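You operate a simulated robot arm through the tools that you are given. There is no shell and no other tool. Be economical: measure what you need, move in short steps, check, and stop when the job is done.

You run a simulated robot arm. Do the job below in one go: nothing can be reset, and whatever is moved stays where it is left.

JOB
Take the green slat and leave it on the clear pane.

The check looks at the end state, three seconds after you hand in, the way a careful person would. Anything else that was tipped, shoved, dropped, spilled or broken makes it a failure.

ROBOT AND FRAMES
A 7-joint arm with a two-finger parallel gripper, fixed in place. Base frame: the origin is at the foot of the arm, x ahead of it, y to its left, z up; the work surface is at about z = 0. Units: m, rad, N and s.
With the tool pointing down near the work surface it reaches from about 0.22 to 0.58 m from the base axis. Its first joint turns from -1.152 to 1.152 rad. Payload 2.5 kg.
The tool frame sits at the grasp point between the pads (the TCP): z along the fingers, y along the line on which they close. The tips reach 0.023 m beyond it. Largest opening 0.094 m; finger width 0.038, thickness 0.01; the body of the gripper, 0.054 by 0.096 m, starts 0.039 m behind the TCP.
Orientation is told as [roll, pitch, yaw] about the base's x, y, z axes, in that order, counted from this pose: with the fingers straight down and closing along the base's y, the tool's x points along the base's -x, its y along +y and its z along -z.

CONTROLS
- The arm moves only by the tool arm_command. Its argument "commands" is a list of rows, each an object of numbers (a shift or turn left out is 0, a gripper value left out holds the last): "wx", "wy", "wz": the turn, a rotation vector about the tool's x, y, z in rad; "dx", "dy", "dz": the shift along the tool's x, y, z in m; "claw": the finger opening in m, from 0 to 0.094. In form: [{"wx": .., "wy": .., "wz": .., "dx": .., "dy": .., "dz": .., "claw": ..}, ...]. A call has 1 to 20 rows; each row is the pose to reach, as a shift and turn from the pose commanded when the call began, along the tool's axes at that moment. Rows are played at 5 a second. More than 0.05 m and 0.15 rad between two rows, or a gripper value outside its range, and nothing of the call is played. Where a pose cannot be reached the arm comes as near as it can. A force on the tool above 40 N (or 10 N above the force at the start of the call, whichever is more), or a blocked arm, ends the call early, and 0.2 s more pass. Each finger travels about 0.108 m/s and halts on what it meets, pressing with about 23 N; the grip force reading is that of the motor and also rises with nothing between the fingers. The clock runs only during rows and for 0.2 s after the last one: add rows that repeat a pose to give the fingers time. It gives the time, the measured TCP pose, the force on the tool (base axes), the opening and the grip force at its end, in the units of the frame above (readings bear some noise), and new pictures: "views" is both (left out), scene, wrist or none.
- Cameras (640 x 400 px; columns grow to the right, rows downward): "scene" is fixed at [0.1329, -0.4206, 0.5412]; the picture's right is [0.69, -0.73, 0.00], its down [-0.45, -0.43, -0.78] and it looks along [0.57, 0.54, -0.62] (base axes); focal length 338 px, centre (320, 200). "wrist" rides on the gripper at [0.086, 0.016, -0.074] in the tool frame; the picture's right is [-0.18, 0.98, 0.00], its down [-0.58, -0.11, -0.81] and it looks along [-0.79, -0.15, 0.59] (tool axes); focal length 243 px, centre (320, 200). There is no depth. A picture from a camera that has moved, and an enlarged one, comes with that camera's place and axes in the base frame and with its lens.
- inspect(camera, box): a new picture of the part [left, top, right, bottom] of that camera's present view, enlarged. It takes no simulated time.
- hand_in(): hands the job in; it is judged then, once.

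Go step by step. Nothing tells you positions but the pictures and the camera data: compare them with the known pose of the tool, close in by small moves and look again before you grip or let go. The budget is 90 turns and 200 pictures, counting those below and the enlarged ones. Unless the task says otherwise, let go and move clear before handing in, and close with one line.

The tools are called as name(argument=value, ...) on one line, values as JSON. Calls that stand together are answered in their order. arm_command: Moves the arm, as the interface text tells. Its arguments: {"type":"object","properties":{"commands":{"type":"array"},"views":{"type":"string","enum":["both","scene","wrist","none"]}},"required":["commands"]} The other tools are called the same way: inspect (camera, box) takes an enlarged picture of a part of a camera's view; hand_in () hands the job in.

At the start:

```text
time: 0.0
eef_pos: [0.4016, 0.1459, 0.2899]
tool_rot: [-0.001, 0.002, -0.001]
wrist_force: [0.4, -0.6, 0.7]
gripper_width: 0.0941
grasp_force: 0.0
```

scene: 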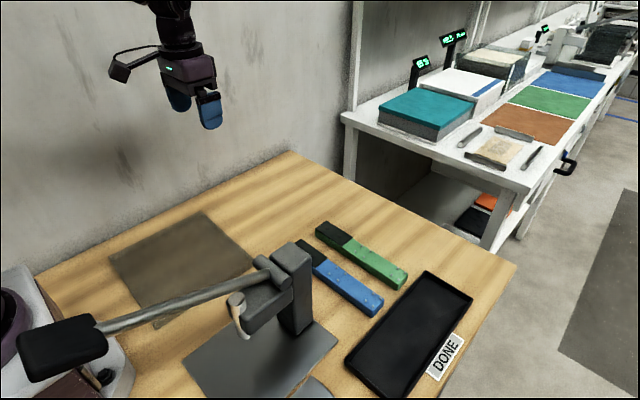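
wrist: 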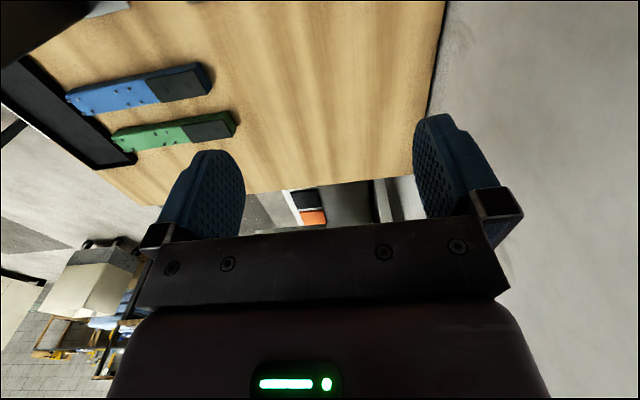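

I see a green slat with a dark end behind a blue one, a tray at the right, and a brownish sheet at the left that may be the clear pane. I'll look at these closer before moving.

inspect(camera="scene", box=[90, 190, 290, 340])

inspect(camera="scene", box=[280, 200, 480, 330])

inspect(camera="scene", box=[0, 230, 350, 400])

```text
2.67 times, centred on (190, 265) of scene
camera zoom: at [0.1329, -0.4206, 0.5412], right [0.69, -0.73, 0.0], down [-0.45, -0.43, -0.78], along [0.57, 0.54, -0.62], focal length 902 px, centre (667, 27)
```

zoom: 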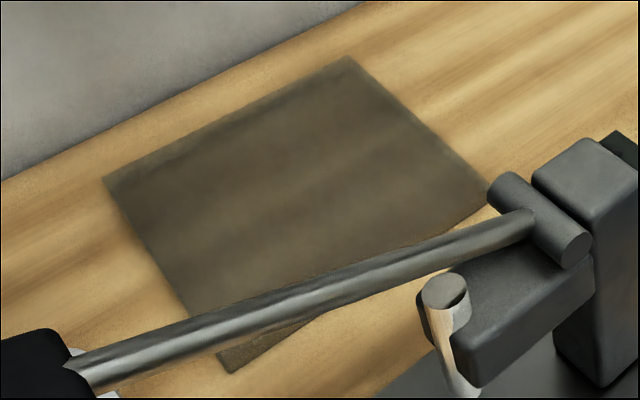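

```text
3.08 times, centred on (380, 265) of scene
camera zoom: at [0.1329, -0.4206, 0.5412], right [0.69, -0.73, 0.0], down [-0.45, -0.43, -0.78], along [0.57, 0.54, -0.62], focal length 1040 px, centre (135, 0)
```

zoom: 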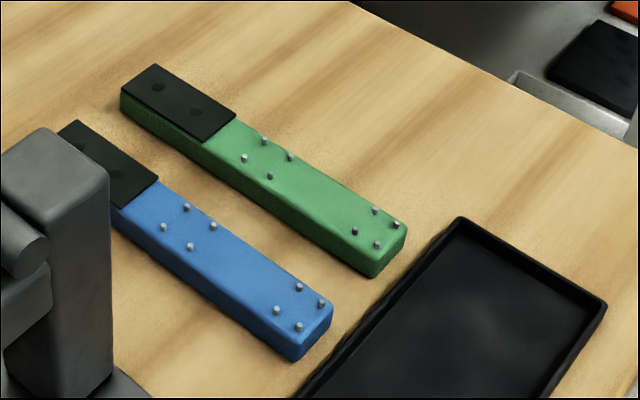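

```text
1.83 times, centred on (175, 315) of scene
camera zoom: at [0.1329, -0.4206, 0.5412], right [0.69, -0.73, 0.0], down [-0.45, -0.43, -0.78], along [0.57, 0.54, -0.62], focal length 618 px, centre (585, -10)
```

zoom: 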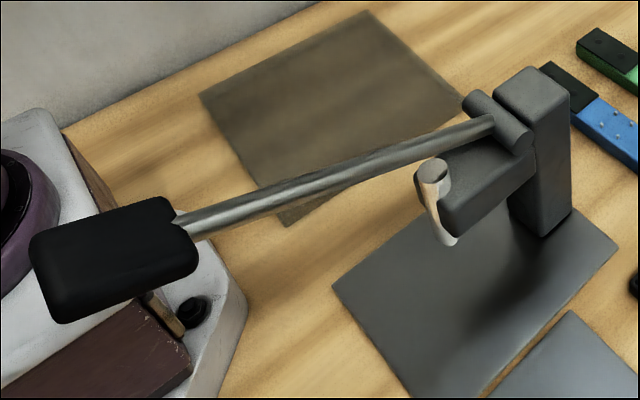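

The pane is the smoky sheet at about x 0.17–0.39, y 0.01–0.24. The green slat lies along y, at about x 0.527–0.568, y −0.25 to −0.03. I'll move high above the slat while turning the fingers to close along x, clear of the lever press.

arm_command(commands=[{"dx": -0.012, "dy": -0.022, "dz": 0.003, "wz": 0.131, "claw": 0.094}, {"dx": -0.024, "dy": -0.044, "dz": 0.006, "wz": 0.262}, {"dx": -0.036, "dy": -0.066, "dz": 0.01, "wz": 0.393}, {"dx": -0.048, "dy": -0.088, "dz": 0.013, "wz": 0.524}, {"dx": -0.06, "dy": -0.11, "dz": 0.016, "wz": 0.654}, {"dx": -0.072, "dy": -0.132, "dz": 0.02, "wz": 0.785}, {"dx": -0.084, "dy": -0.154, "dz": 0.023, "wz": 0.916}, {"dx": -0.096, "dy": -0.176, "dz": 0.026, "wz": 1.047}, {"dx": -0.108, "dy": -0.198, "dz": 0.03, "wz": 1.178}, {"dx": -0.12, "dy": -0.22, "dz": 0.033, "wz": 1.309}, {"dx": -0.133, "dy": -0.242, "dz": 0.036, "wz": 1.44}, {"dx": -0.145, "dy": -0.262, "dz": 0.04, "wz": 1.571}, {"dx": -0.145, "dy": -0.262, "dz": 0.04, "wz": 1.571}])

```text
time: 2.8
eef_pos: [0.5466, -0.1171, 0.2498]
tool_rot: [-0.001, -0.001, -1.575]
wrist_force: [-0.2, 0.6, 0.7]
gripper_width: 0.0941
grasp_force: 0.1
camera wrist: at [0.5636, -0.031, 0.3246], right [0.98, -0.19, 0.0], down [-0.11, -0.58, 0.81], along [-0.15, -0.79, -0.59], focal length 243 px, centre (320, 200)
```

scene: 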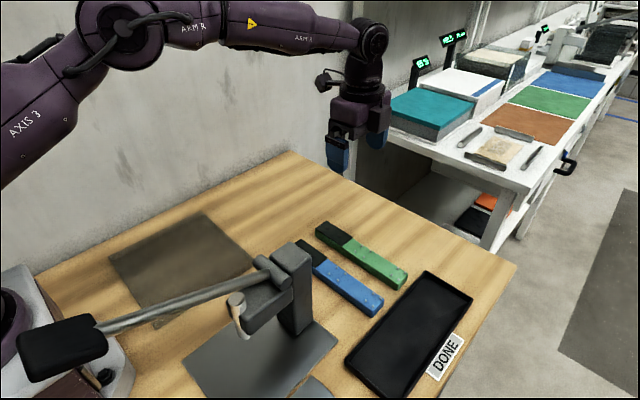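
wrist: 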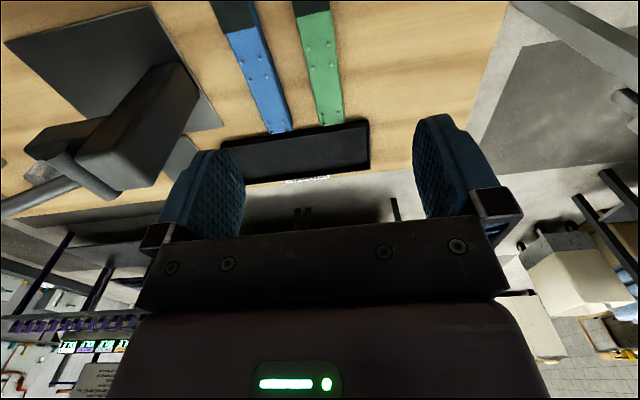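

The gripper is over the slat with the fingers across it. I'll enlarge the wrist view to refine the slat's position.

inspect(camera="wrist", box=[200, 0, 400, 140])

```text
2.86 times, centred on (300, 70) of wrist
camera zoom: at [0.5636, -0.031, 0.3246], right [0.98, -0.19, 0.0], down [-0.11, -0.58, 0.81], along [-0.15, -0.79, -0.59], focal length 693 px, centre (377, 571)
```

zoom: 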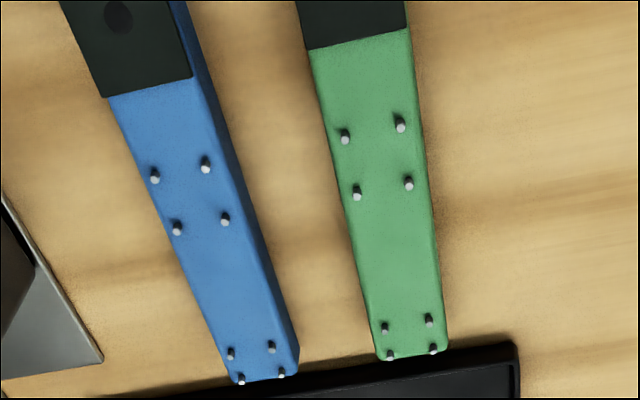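

Both cameras agree on the slat centreline at x ≈ 0.541 and its top near z ≈ 0.025. I'll come down to just above it and look again.

arm_command(commands=[{"dx": -0.002, "dy": -0.002, "dz": 0.03, "claw": 0.072}, {"dx": -0.004, "dy": -0.003, "dz": 0.06}, {"dx": -0.006, "dy": -0.005, "dz": 0.09}, {"dx": -0.008, "dy": -0.006, "dz": 0.12}, {"dx": -0.008, "dy": -0.006, "dz": 0.15}, {"dx": -0.008, "dy": -0.006, "dz": 0.175}, {"dx": -0.008, "dy": -0.006, "dz": 0.187}, {"dx": -0.008, "dy": -0.006, "dz": 0.187}])

inspect(camera="scene", box=[290, 170, 450, 300])

```text
time: 4.6
eef_pos: [0.5412, -0.1252, 0.0615]
tool_rot: [0.001, -0.001, -1.571]
wrist_force: [-0.2, -0.6, -0.8]
gripper_width: 0.0716
grasp_force: 0.0
camera wrist: at [0.5572, -0.0386, 0.1357], right [0.98, -0.19, 0.0], down [-0.11, -0.58, 0.81], along [-0.15, -0.79, -0.59], focal length 243 px, centre (320, 200)
```

scene: 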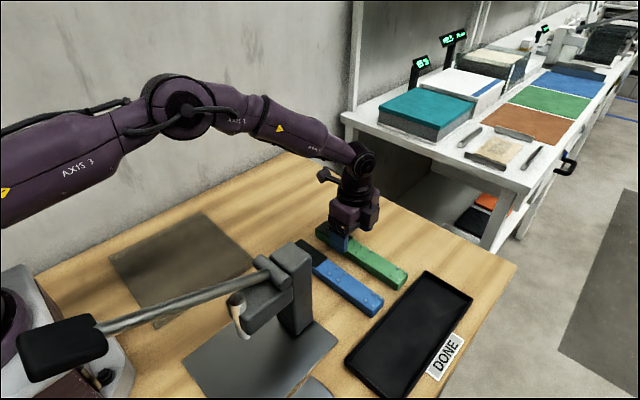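
wrist: 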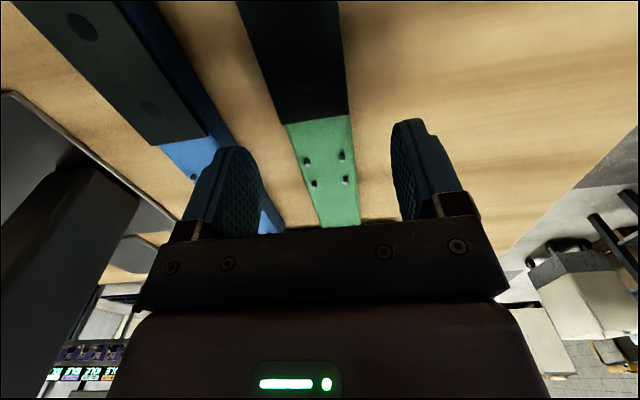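

```text
3.08 times, centred on (370, 235) of scene
camera zoom: at [0.1329, -0.4206, 0.5412], right [0.69, -0.73, 0.0], down [-0.45, -0.43, -0.78], along [0.57, 0.54, -0.62], focal length 1040 px, centre (166, 92)
```

zoom: 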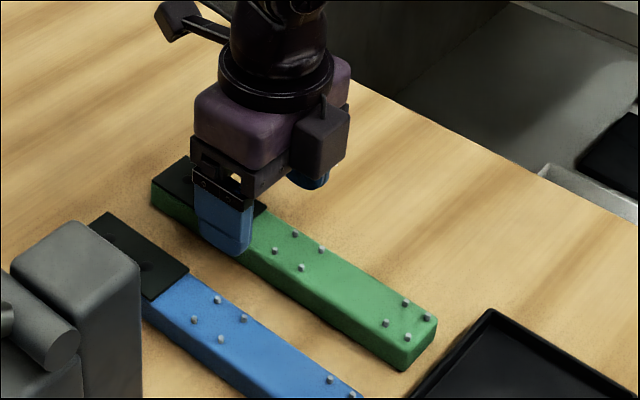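

The slat is centred between the fingers and the blue one is clear. I'll lower to z ≈ 0.03 and close.

arm_command(commands=[{"dz": 0.012}, {"dz": 0.024}, {"dz": 0.032}, {"dz": 0.032}, {"dz": 0.032, "claw": 0.055}, {"dz": 0.032, "claw": 0.045}, {"dz": 0.032, "claw": 0.035}, {"dz": 0.032, "claw": 0.03}, {"dz": 0.032, "claw": 0.03}, {"dz": 0.032, "claw": 0.03}])

```text
time: 6.8
eef_pos: [0.5397, -0.1239, 0.0308]
tool_rot: [0.0, 0.0, -1.571]
wrist_force: [0.7, 0.2, 0.6]
gripper_width: 0.0377
grasp_force: 23.1
camera wrist: at [0.5568, -0.0379, 0.1043], right [0.98, -0.19, 0.0], down [-0.11, -0.58, 0.81], along [-0.15, -0.79, -0.59], focal length 243 px, centre (320, 200)
```

scene: 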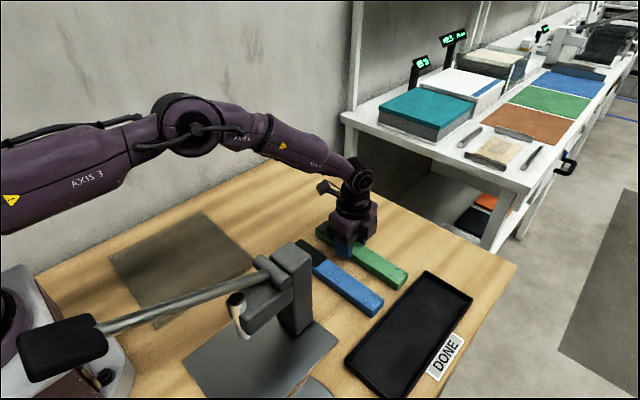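
wrist: 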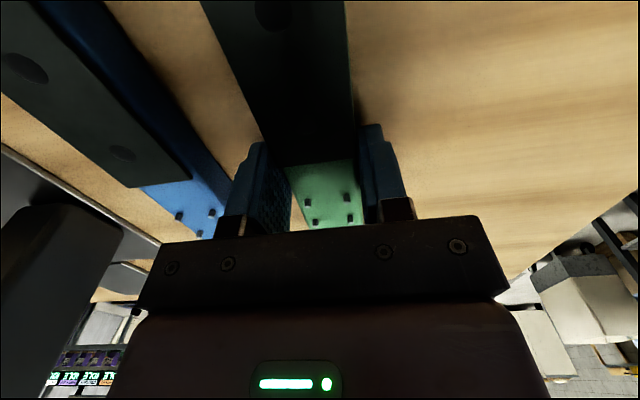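

The fingers hold the slat, with an opening of 0.038. I'll lift a little and check whether it tilts.

arm_command(commands=[{"dz": -0.005, "claw": 0.02}, {"dz": -0.012}, {"dz": -0.02}, {"dz": -0.025}, {"dz": -0.025}, {"dz": -0.025}])

inspect(camera="scene", box=[290, 170, 450, 300])

```text
time: 8.2
eef_pos: [0.5412, -0.1232, 0.0557]
tool_rot: [0.0, 0.0, -1.572]
wrist_force: [-0.3, 0.2, -1.8]
gripper_width: 0.0373
grasp_force: 22.8
camera wrist: at [0.5568, -0.0376, 0.1301], right [0.98, -0.18, 0.0], down [-0.11, -0.58, 0.81], along [-0.15, -0.79, -0.59], focal length 243 px, centre (320, 200)
```

scene: 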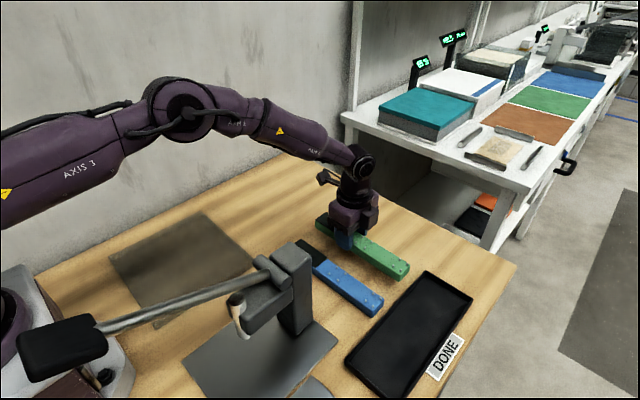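
wrist: 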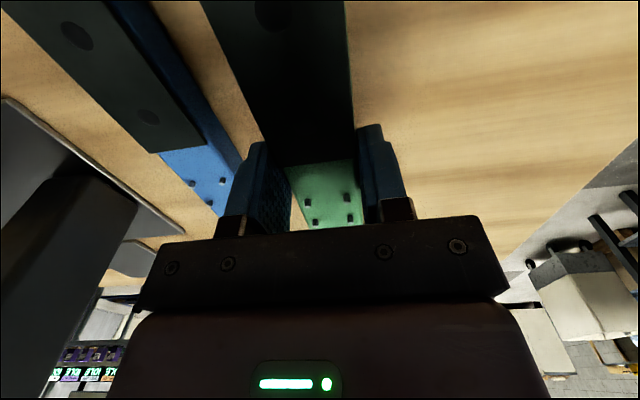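

```text
3.08 times, centred on (370, 235) of scene
camera zoom: at [0.1329, -0.4206, 0.5412], right [0.69, -0.73, 0.0], down [-0.45, -0.43, -0.78], along [0.57, 0.54, -0.62], focal length 1040 px, centre (166, 92)
```

zoom: 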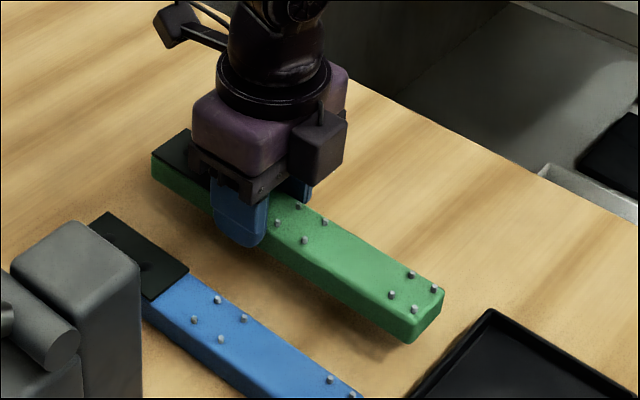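

The slat hangs level and holds firmly. I'll lift it to z ≈ 0.2, carry it in y away from the press, and look at the pane from there.

arm_command(commands=[{"dz": -0.03}, {"dz": -0.06}, {"dz": -0.09}, {"dz": -0.12}, {"dz": -0.145}, {"dz": -0.145, "dx": 0.02}, {"dz": -0.145, "dx": 0.05}, {"dz": -0.145, "dx": 0.08}, {"dz": -0.145, "dx": 0.11}, {"dz": -0.145, "dx": 0.14}, {"dz": -0.145, "dx": 0.17}, {"dz": -0.145, "dx": 0.2}, {"dz": -0.145, "dx": 0.23}, {"dz": -0.145, "dx": 0.25}, {"dz": -0.145, "dx": 0.26}, {"dz": -0.145, "dx": 0.26}])

```text
time: 11.6
eef_pos: [0.5392, 0.1352, 0.1998]
tool_rot: [0.0, -0.001, -1.572]
wrist_force: [-0.7, 0.3, -1.7]
gripper_width: 0.0373
grasp_force: 23.1
camera wrist: at [0.5562, 0.2219, 0.2743], right [0.98, -0.18, 0.0], down [-0.11, -0.58, 0.81], along [-0.15, -0.79, -0.59], focal length 243 px, centre (320, 200)
```

scene: 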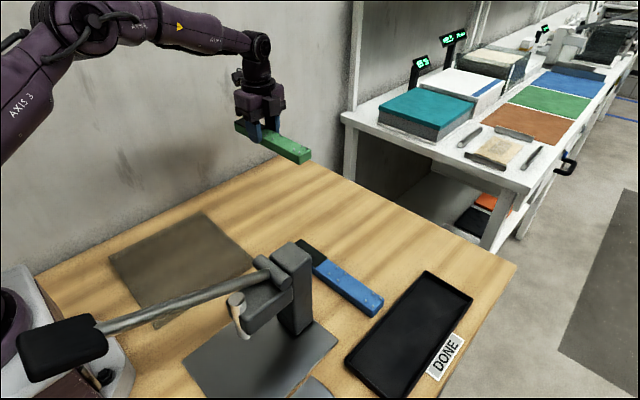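
wrist: 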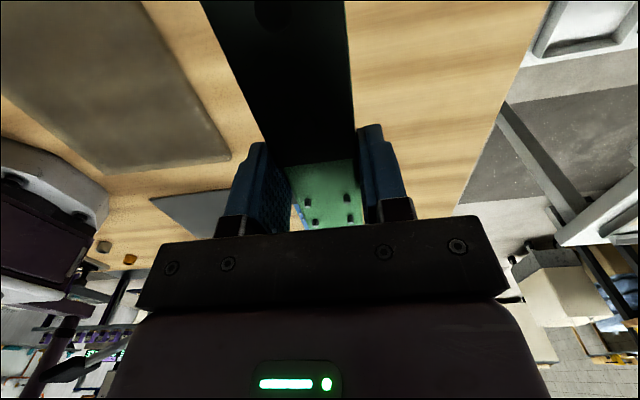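

I can see the pane in the wrist view; I'll enlarge it to judge its height and edges.

inspect(camera="wrist", box=[0, 0, 250, 180])

inspect(camera="scene", box=[195, 205, 265, 275])

```text
2.22 times, centred on (125, 90) of wrist
camera zoom: at [0.5562, 0.2219, 0.2743], right [0.98, -0.18, 0.0], down [-0.11, -0.58, 0.81], along [-0.15, -0.79, -0.59], focal length 539 px, centre (753, 444)
```

zoom: 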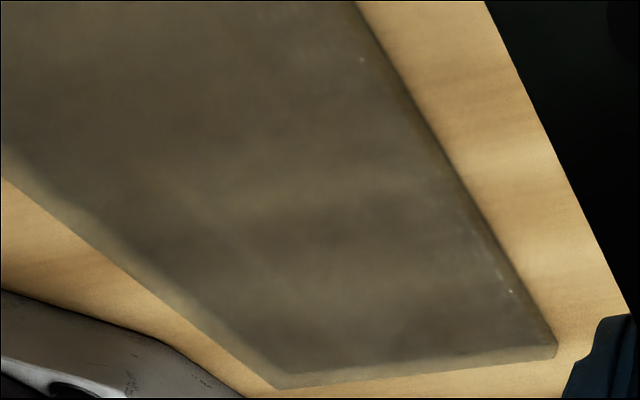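

```text
5.71 times, centred on (230, 240) of scene
camera zoom: at [0.1329, -0.4205, 0.5412], right [0.69, -0.73, 0.0], down [-0.45, -0.43, -0.78], along [0.57, 0.54, -0.62], focal length 1932 px, centre (834, -29)
```

zoom: 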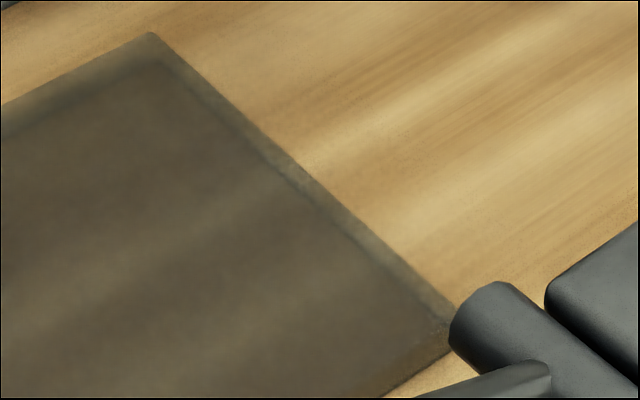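

The pane is a flat slab about 1 cm thick, centred near (0.28, 0.115). I'll carry the slat over it at z = 0.2, turning it 45° so its whole length fits along the diagonal.

arm_command(commands=[{"dy": -0.027, "dx": -0.001, "wz": -0.0785}, {"dy": -0.054, "dx": -0.002, "wz": -0.157}, {"dy": -0.082, "dx": -0.003, "wz": -0.2355}, {"dy": -0.109, "dx": -0.004, "wz": -0.314}, {"dy": -0.136, "dx": -0.005, "wz": -0.3925}, {"dy": -0.163, "dx": -0.006, "wz": -0.471}, {"dy": -0.19, "dx": -0.007, "wz": -0.5495}, {"dy": -0.218, "dx": -0.008, "wz": -0.628}, {"dy": -0.245, "dx": -0.009, "wz": -0.7065}, {"dy": -0.272, "dx": -0.009, "wz": -0.785}, {"dy": -0.272, "dx": -0.009, "wz": -0.785}, {"dy": -0.272, "dx": -0.009, "wz": -0.785}])

```text
time: 14.2
eef_pos: [0.2672, 0.1274, 0.2007]
tool_rot: [0.001, 0.0, -0.785]
wrist_force: [-0.5, 0.2, -0.9]
gripper_width: 0.0374
grasp_force: 23.0
camera wrist: at [0.2184, 0.1995, 0.2754], right [0.83, 0.56, 0.0], down [0.33, -0.49, 0.81], along [0.46, -0.67, -0.59], focal length 243 px, centre (320, 200)
```

scene: 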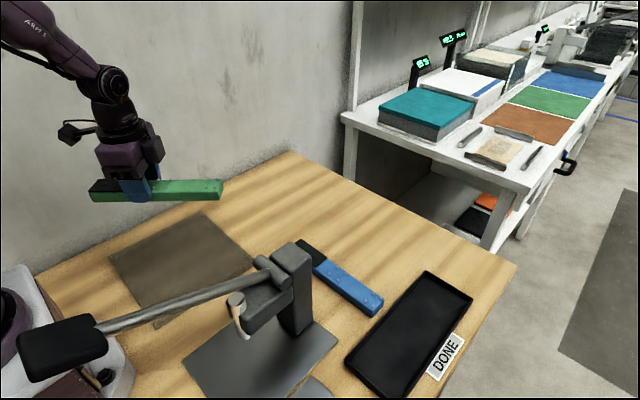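
wrist: 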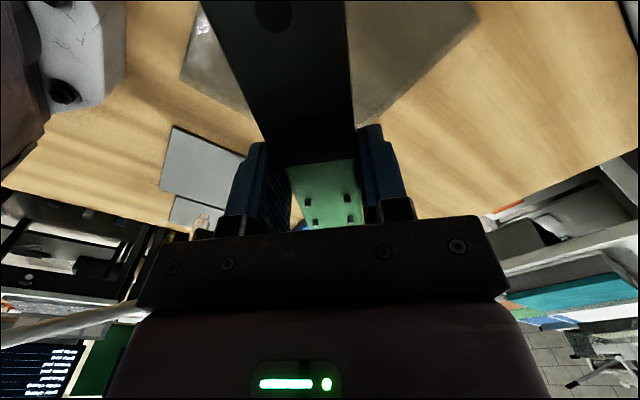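

The slat is over the pane and the lever is well clear. I'll lower to about z = 0.065 and check.

arm_command(commands=[{"dz": 0.025}, {"dz": 0.05}, {"dz": 0.075}, {"dz": 0.1}, {"dz": 0.12}, {"dz": 0.135}, {"dz": 0.135}])

inspect(camera="scene", box=[80, 170, 290, 340])

```text
time: 15.8
eef_pos: [0.2678, 0.1286, 0.0654]
tool_rot: [0.0, 0.0, -0.788]
wrist_force: [-0.2, 0.3, -1.8]
gripper_width: 0.0371
grasp_force: 22.6
camera wrist: at [0.2185, 0.2006, 0.1397], right [0.83, 0.56, 0.0], down [0.33, -0.49, 0.81], along [0.45, -0.67, -0.59], focal length 243 px, centre (320, 200)
```

scene: 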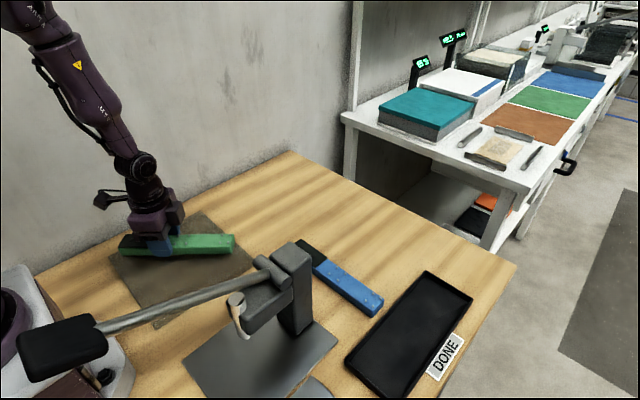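
wrist: 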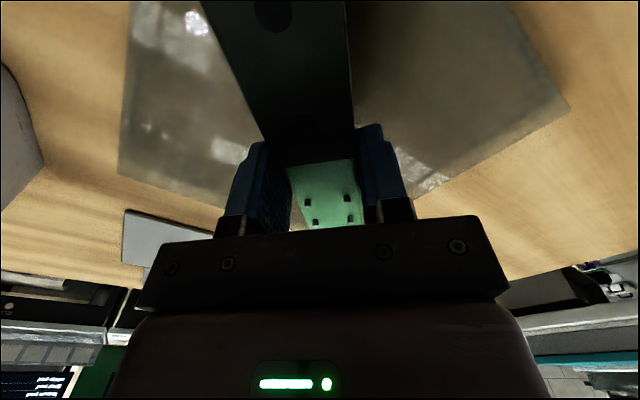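

```text
2.35 times, centred on (185, 255) of scene
camera zoom: at [0.1329, -0.4206, 0.5412], right [0.69, -0.73, 0.0], down [-0.45, -0.43, -0.78], along [0.57, 0.54, -0.62], focal length 796 px, centre (638, 71)
```

zoom: 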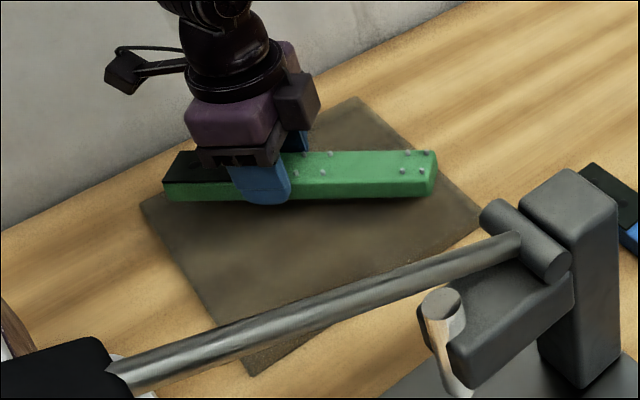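

The slat is well within the pane's outline. I'll lower in small steps and watch the force for contact.

arm_command(commands=[{"dz": 0.006}, {"dz": 0.012}, {"dz": 0.016}, {"dz": 0.02}, {"dz": 0.02}, {"dz": 0.02}], views="none")

inspect(camera="scene", box=[100, 210, 260, 310])

```text
time: 17.2
eef_pos: [0.2677, 0.1271, 0.0462]
tool_rot: [0.0, 0.001, -0.788]
wrist_force: [-2.1, -0.1, 10.6]
gripper_width: 0.0375
grasp_force: 22.9
```

```text
4.00 times, centred on (180, 260) of scene
camera zoom: at [0.1329, -0.4206, 0.5412], right [0.69, -0.73, 0.0], down [-0.45, -0.43, -0.78], along [0.57, 0.54, -0.62], focal length 1353 px, centre (880, -40)
```

zoom: 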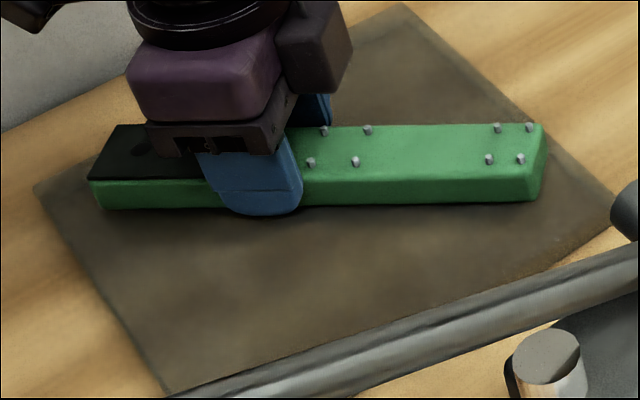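

The slat is touching the pane, with about 11 N of push at z ≈ 0.046. I'll ease up 1 mm to relieve it, then open slowly.

arm_command(commands=[{"dz": -0.001}, {"dz": -0.001}, {"dz": -0.001, "claw": 0.04}, {"dz": -0.001, "claw": 0.046}, {"dz": -0.001, "claw": 0.054}, {"dz": -0.001, "claw": 0.062}, {"dz": -0.001, "claw": 0.062}])

```text
time: 18.8
eef_pos: [0.2688, 0.1284, 0.0458]
tool_rot: [-0.001, -0.002, -0.787]
wrist_force: [0.2, 0.5, 0.4]
gripper_width: 0.0619
grasp_force: 0.1
camera wrist: at [0.2182, 0.1997, 0.1205], right [0.83, 0.56, 0.0], down [0.33, -0.49, 0.81], along [0.45, -0.67, -0.59], focal length 243 px, centre (320, 200)
```

scene: 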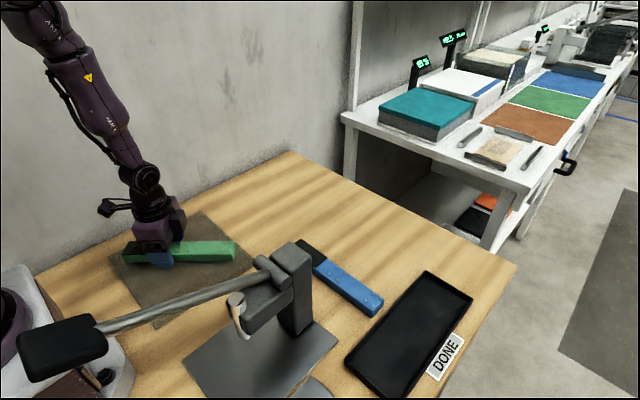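
wrist: 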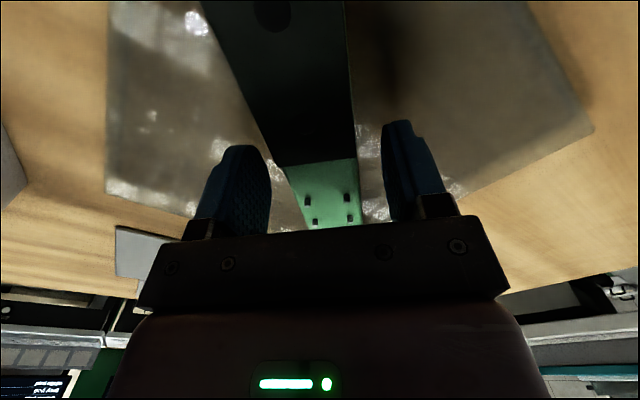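

The slat is released and resting on the pane. I'll raise the gripper straight up and check the result.

arm_command(commands=[{"dz": -0.01}, {"dz": -0.03}, {"dz": -0.06}, {"dz": -0.09}, {"dz": -0.12}, {"dz": -0.15}, {"dz": -0.18}, {"dz": -0.2}, {"dz": -0.2}])

inspect(camera="scene", box=[90, 190, 290, 340])

```text
time: 20.8
eef_pos: [0.2671, 0.1283, 0.2458]
tool_rot: [-0.002, 0.0, -0.787]
wrist_force: [0.2, -0.4, -0.1]
gripper_width: 0.0621
grasp_force: 0.0
camera wrist: at [0.2176, 0.2002, 0.3199], right [0.83, 0.56, 0.0], down [0.33, -0.49, 0.81], along [0.45, -0.67, -0.59], focal length 243 px, centre (320, 200)
```

scene: 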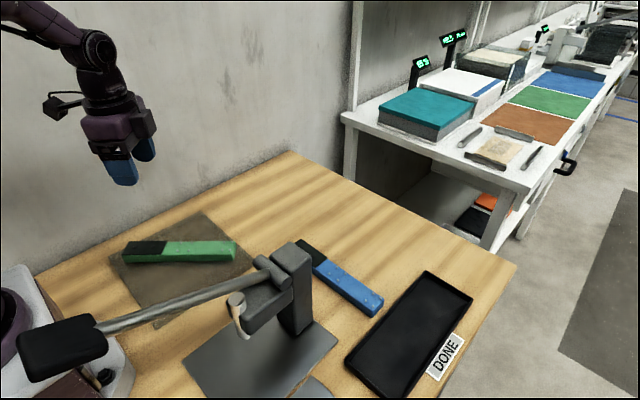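
wrist: 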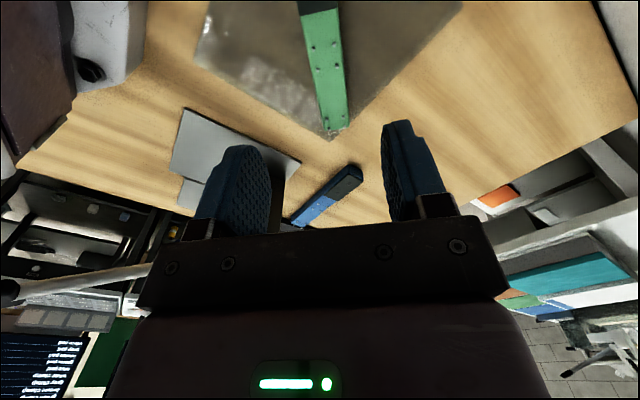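

```text
2.67 times, centred on (190, 265) of scene
camera zoom: at [0.1329, -0.4206, 0.5412], right [0.69, -0.73, 0.0], down [-0.45, -0.43, -0.78], along [0.57, 0.54, -0.62], focal length 902 px, centre (667, 27)
```

zoom: 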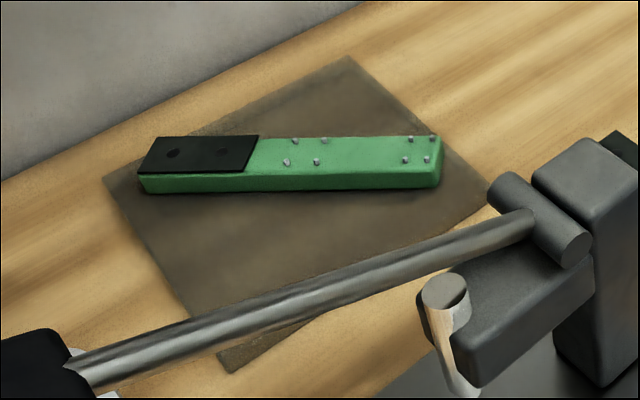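

The slat lies flat and wholly on the pane, the pane and everything else look unmoved, and the gripper is clear. I'm handing in.

hand_in()

```text
The job is handed in.
```

The green slat is resting flat on the clear pane, and in the last pictures nothing else had been disturbed.
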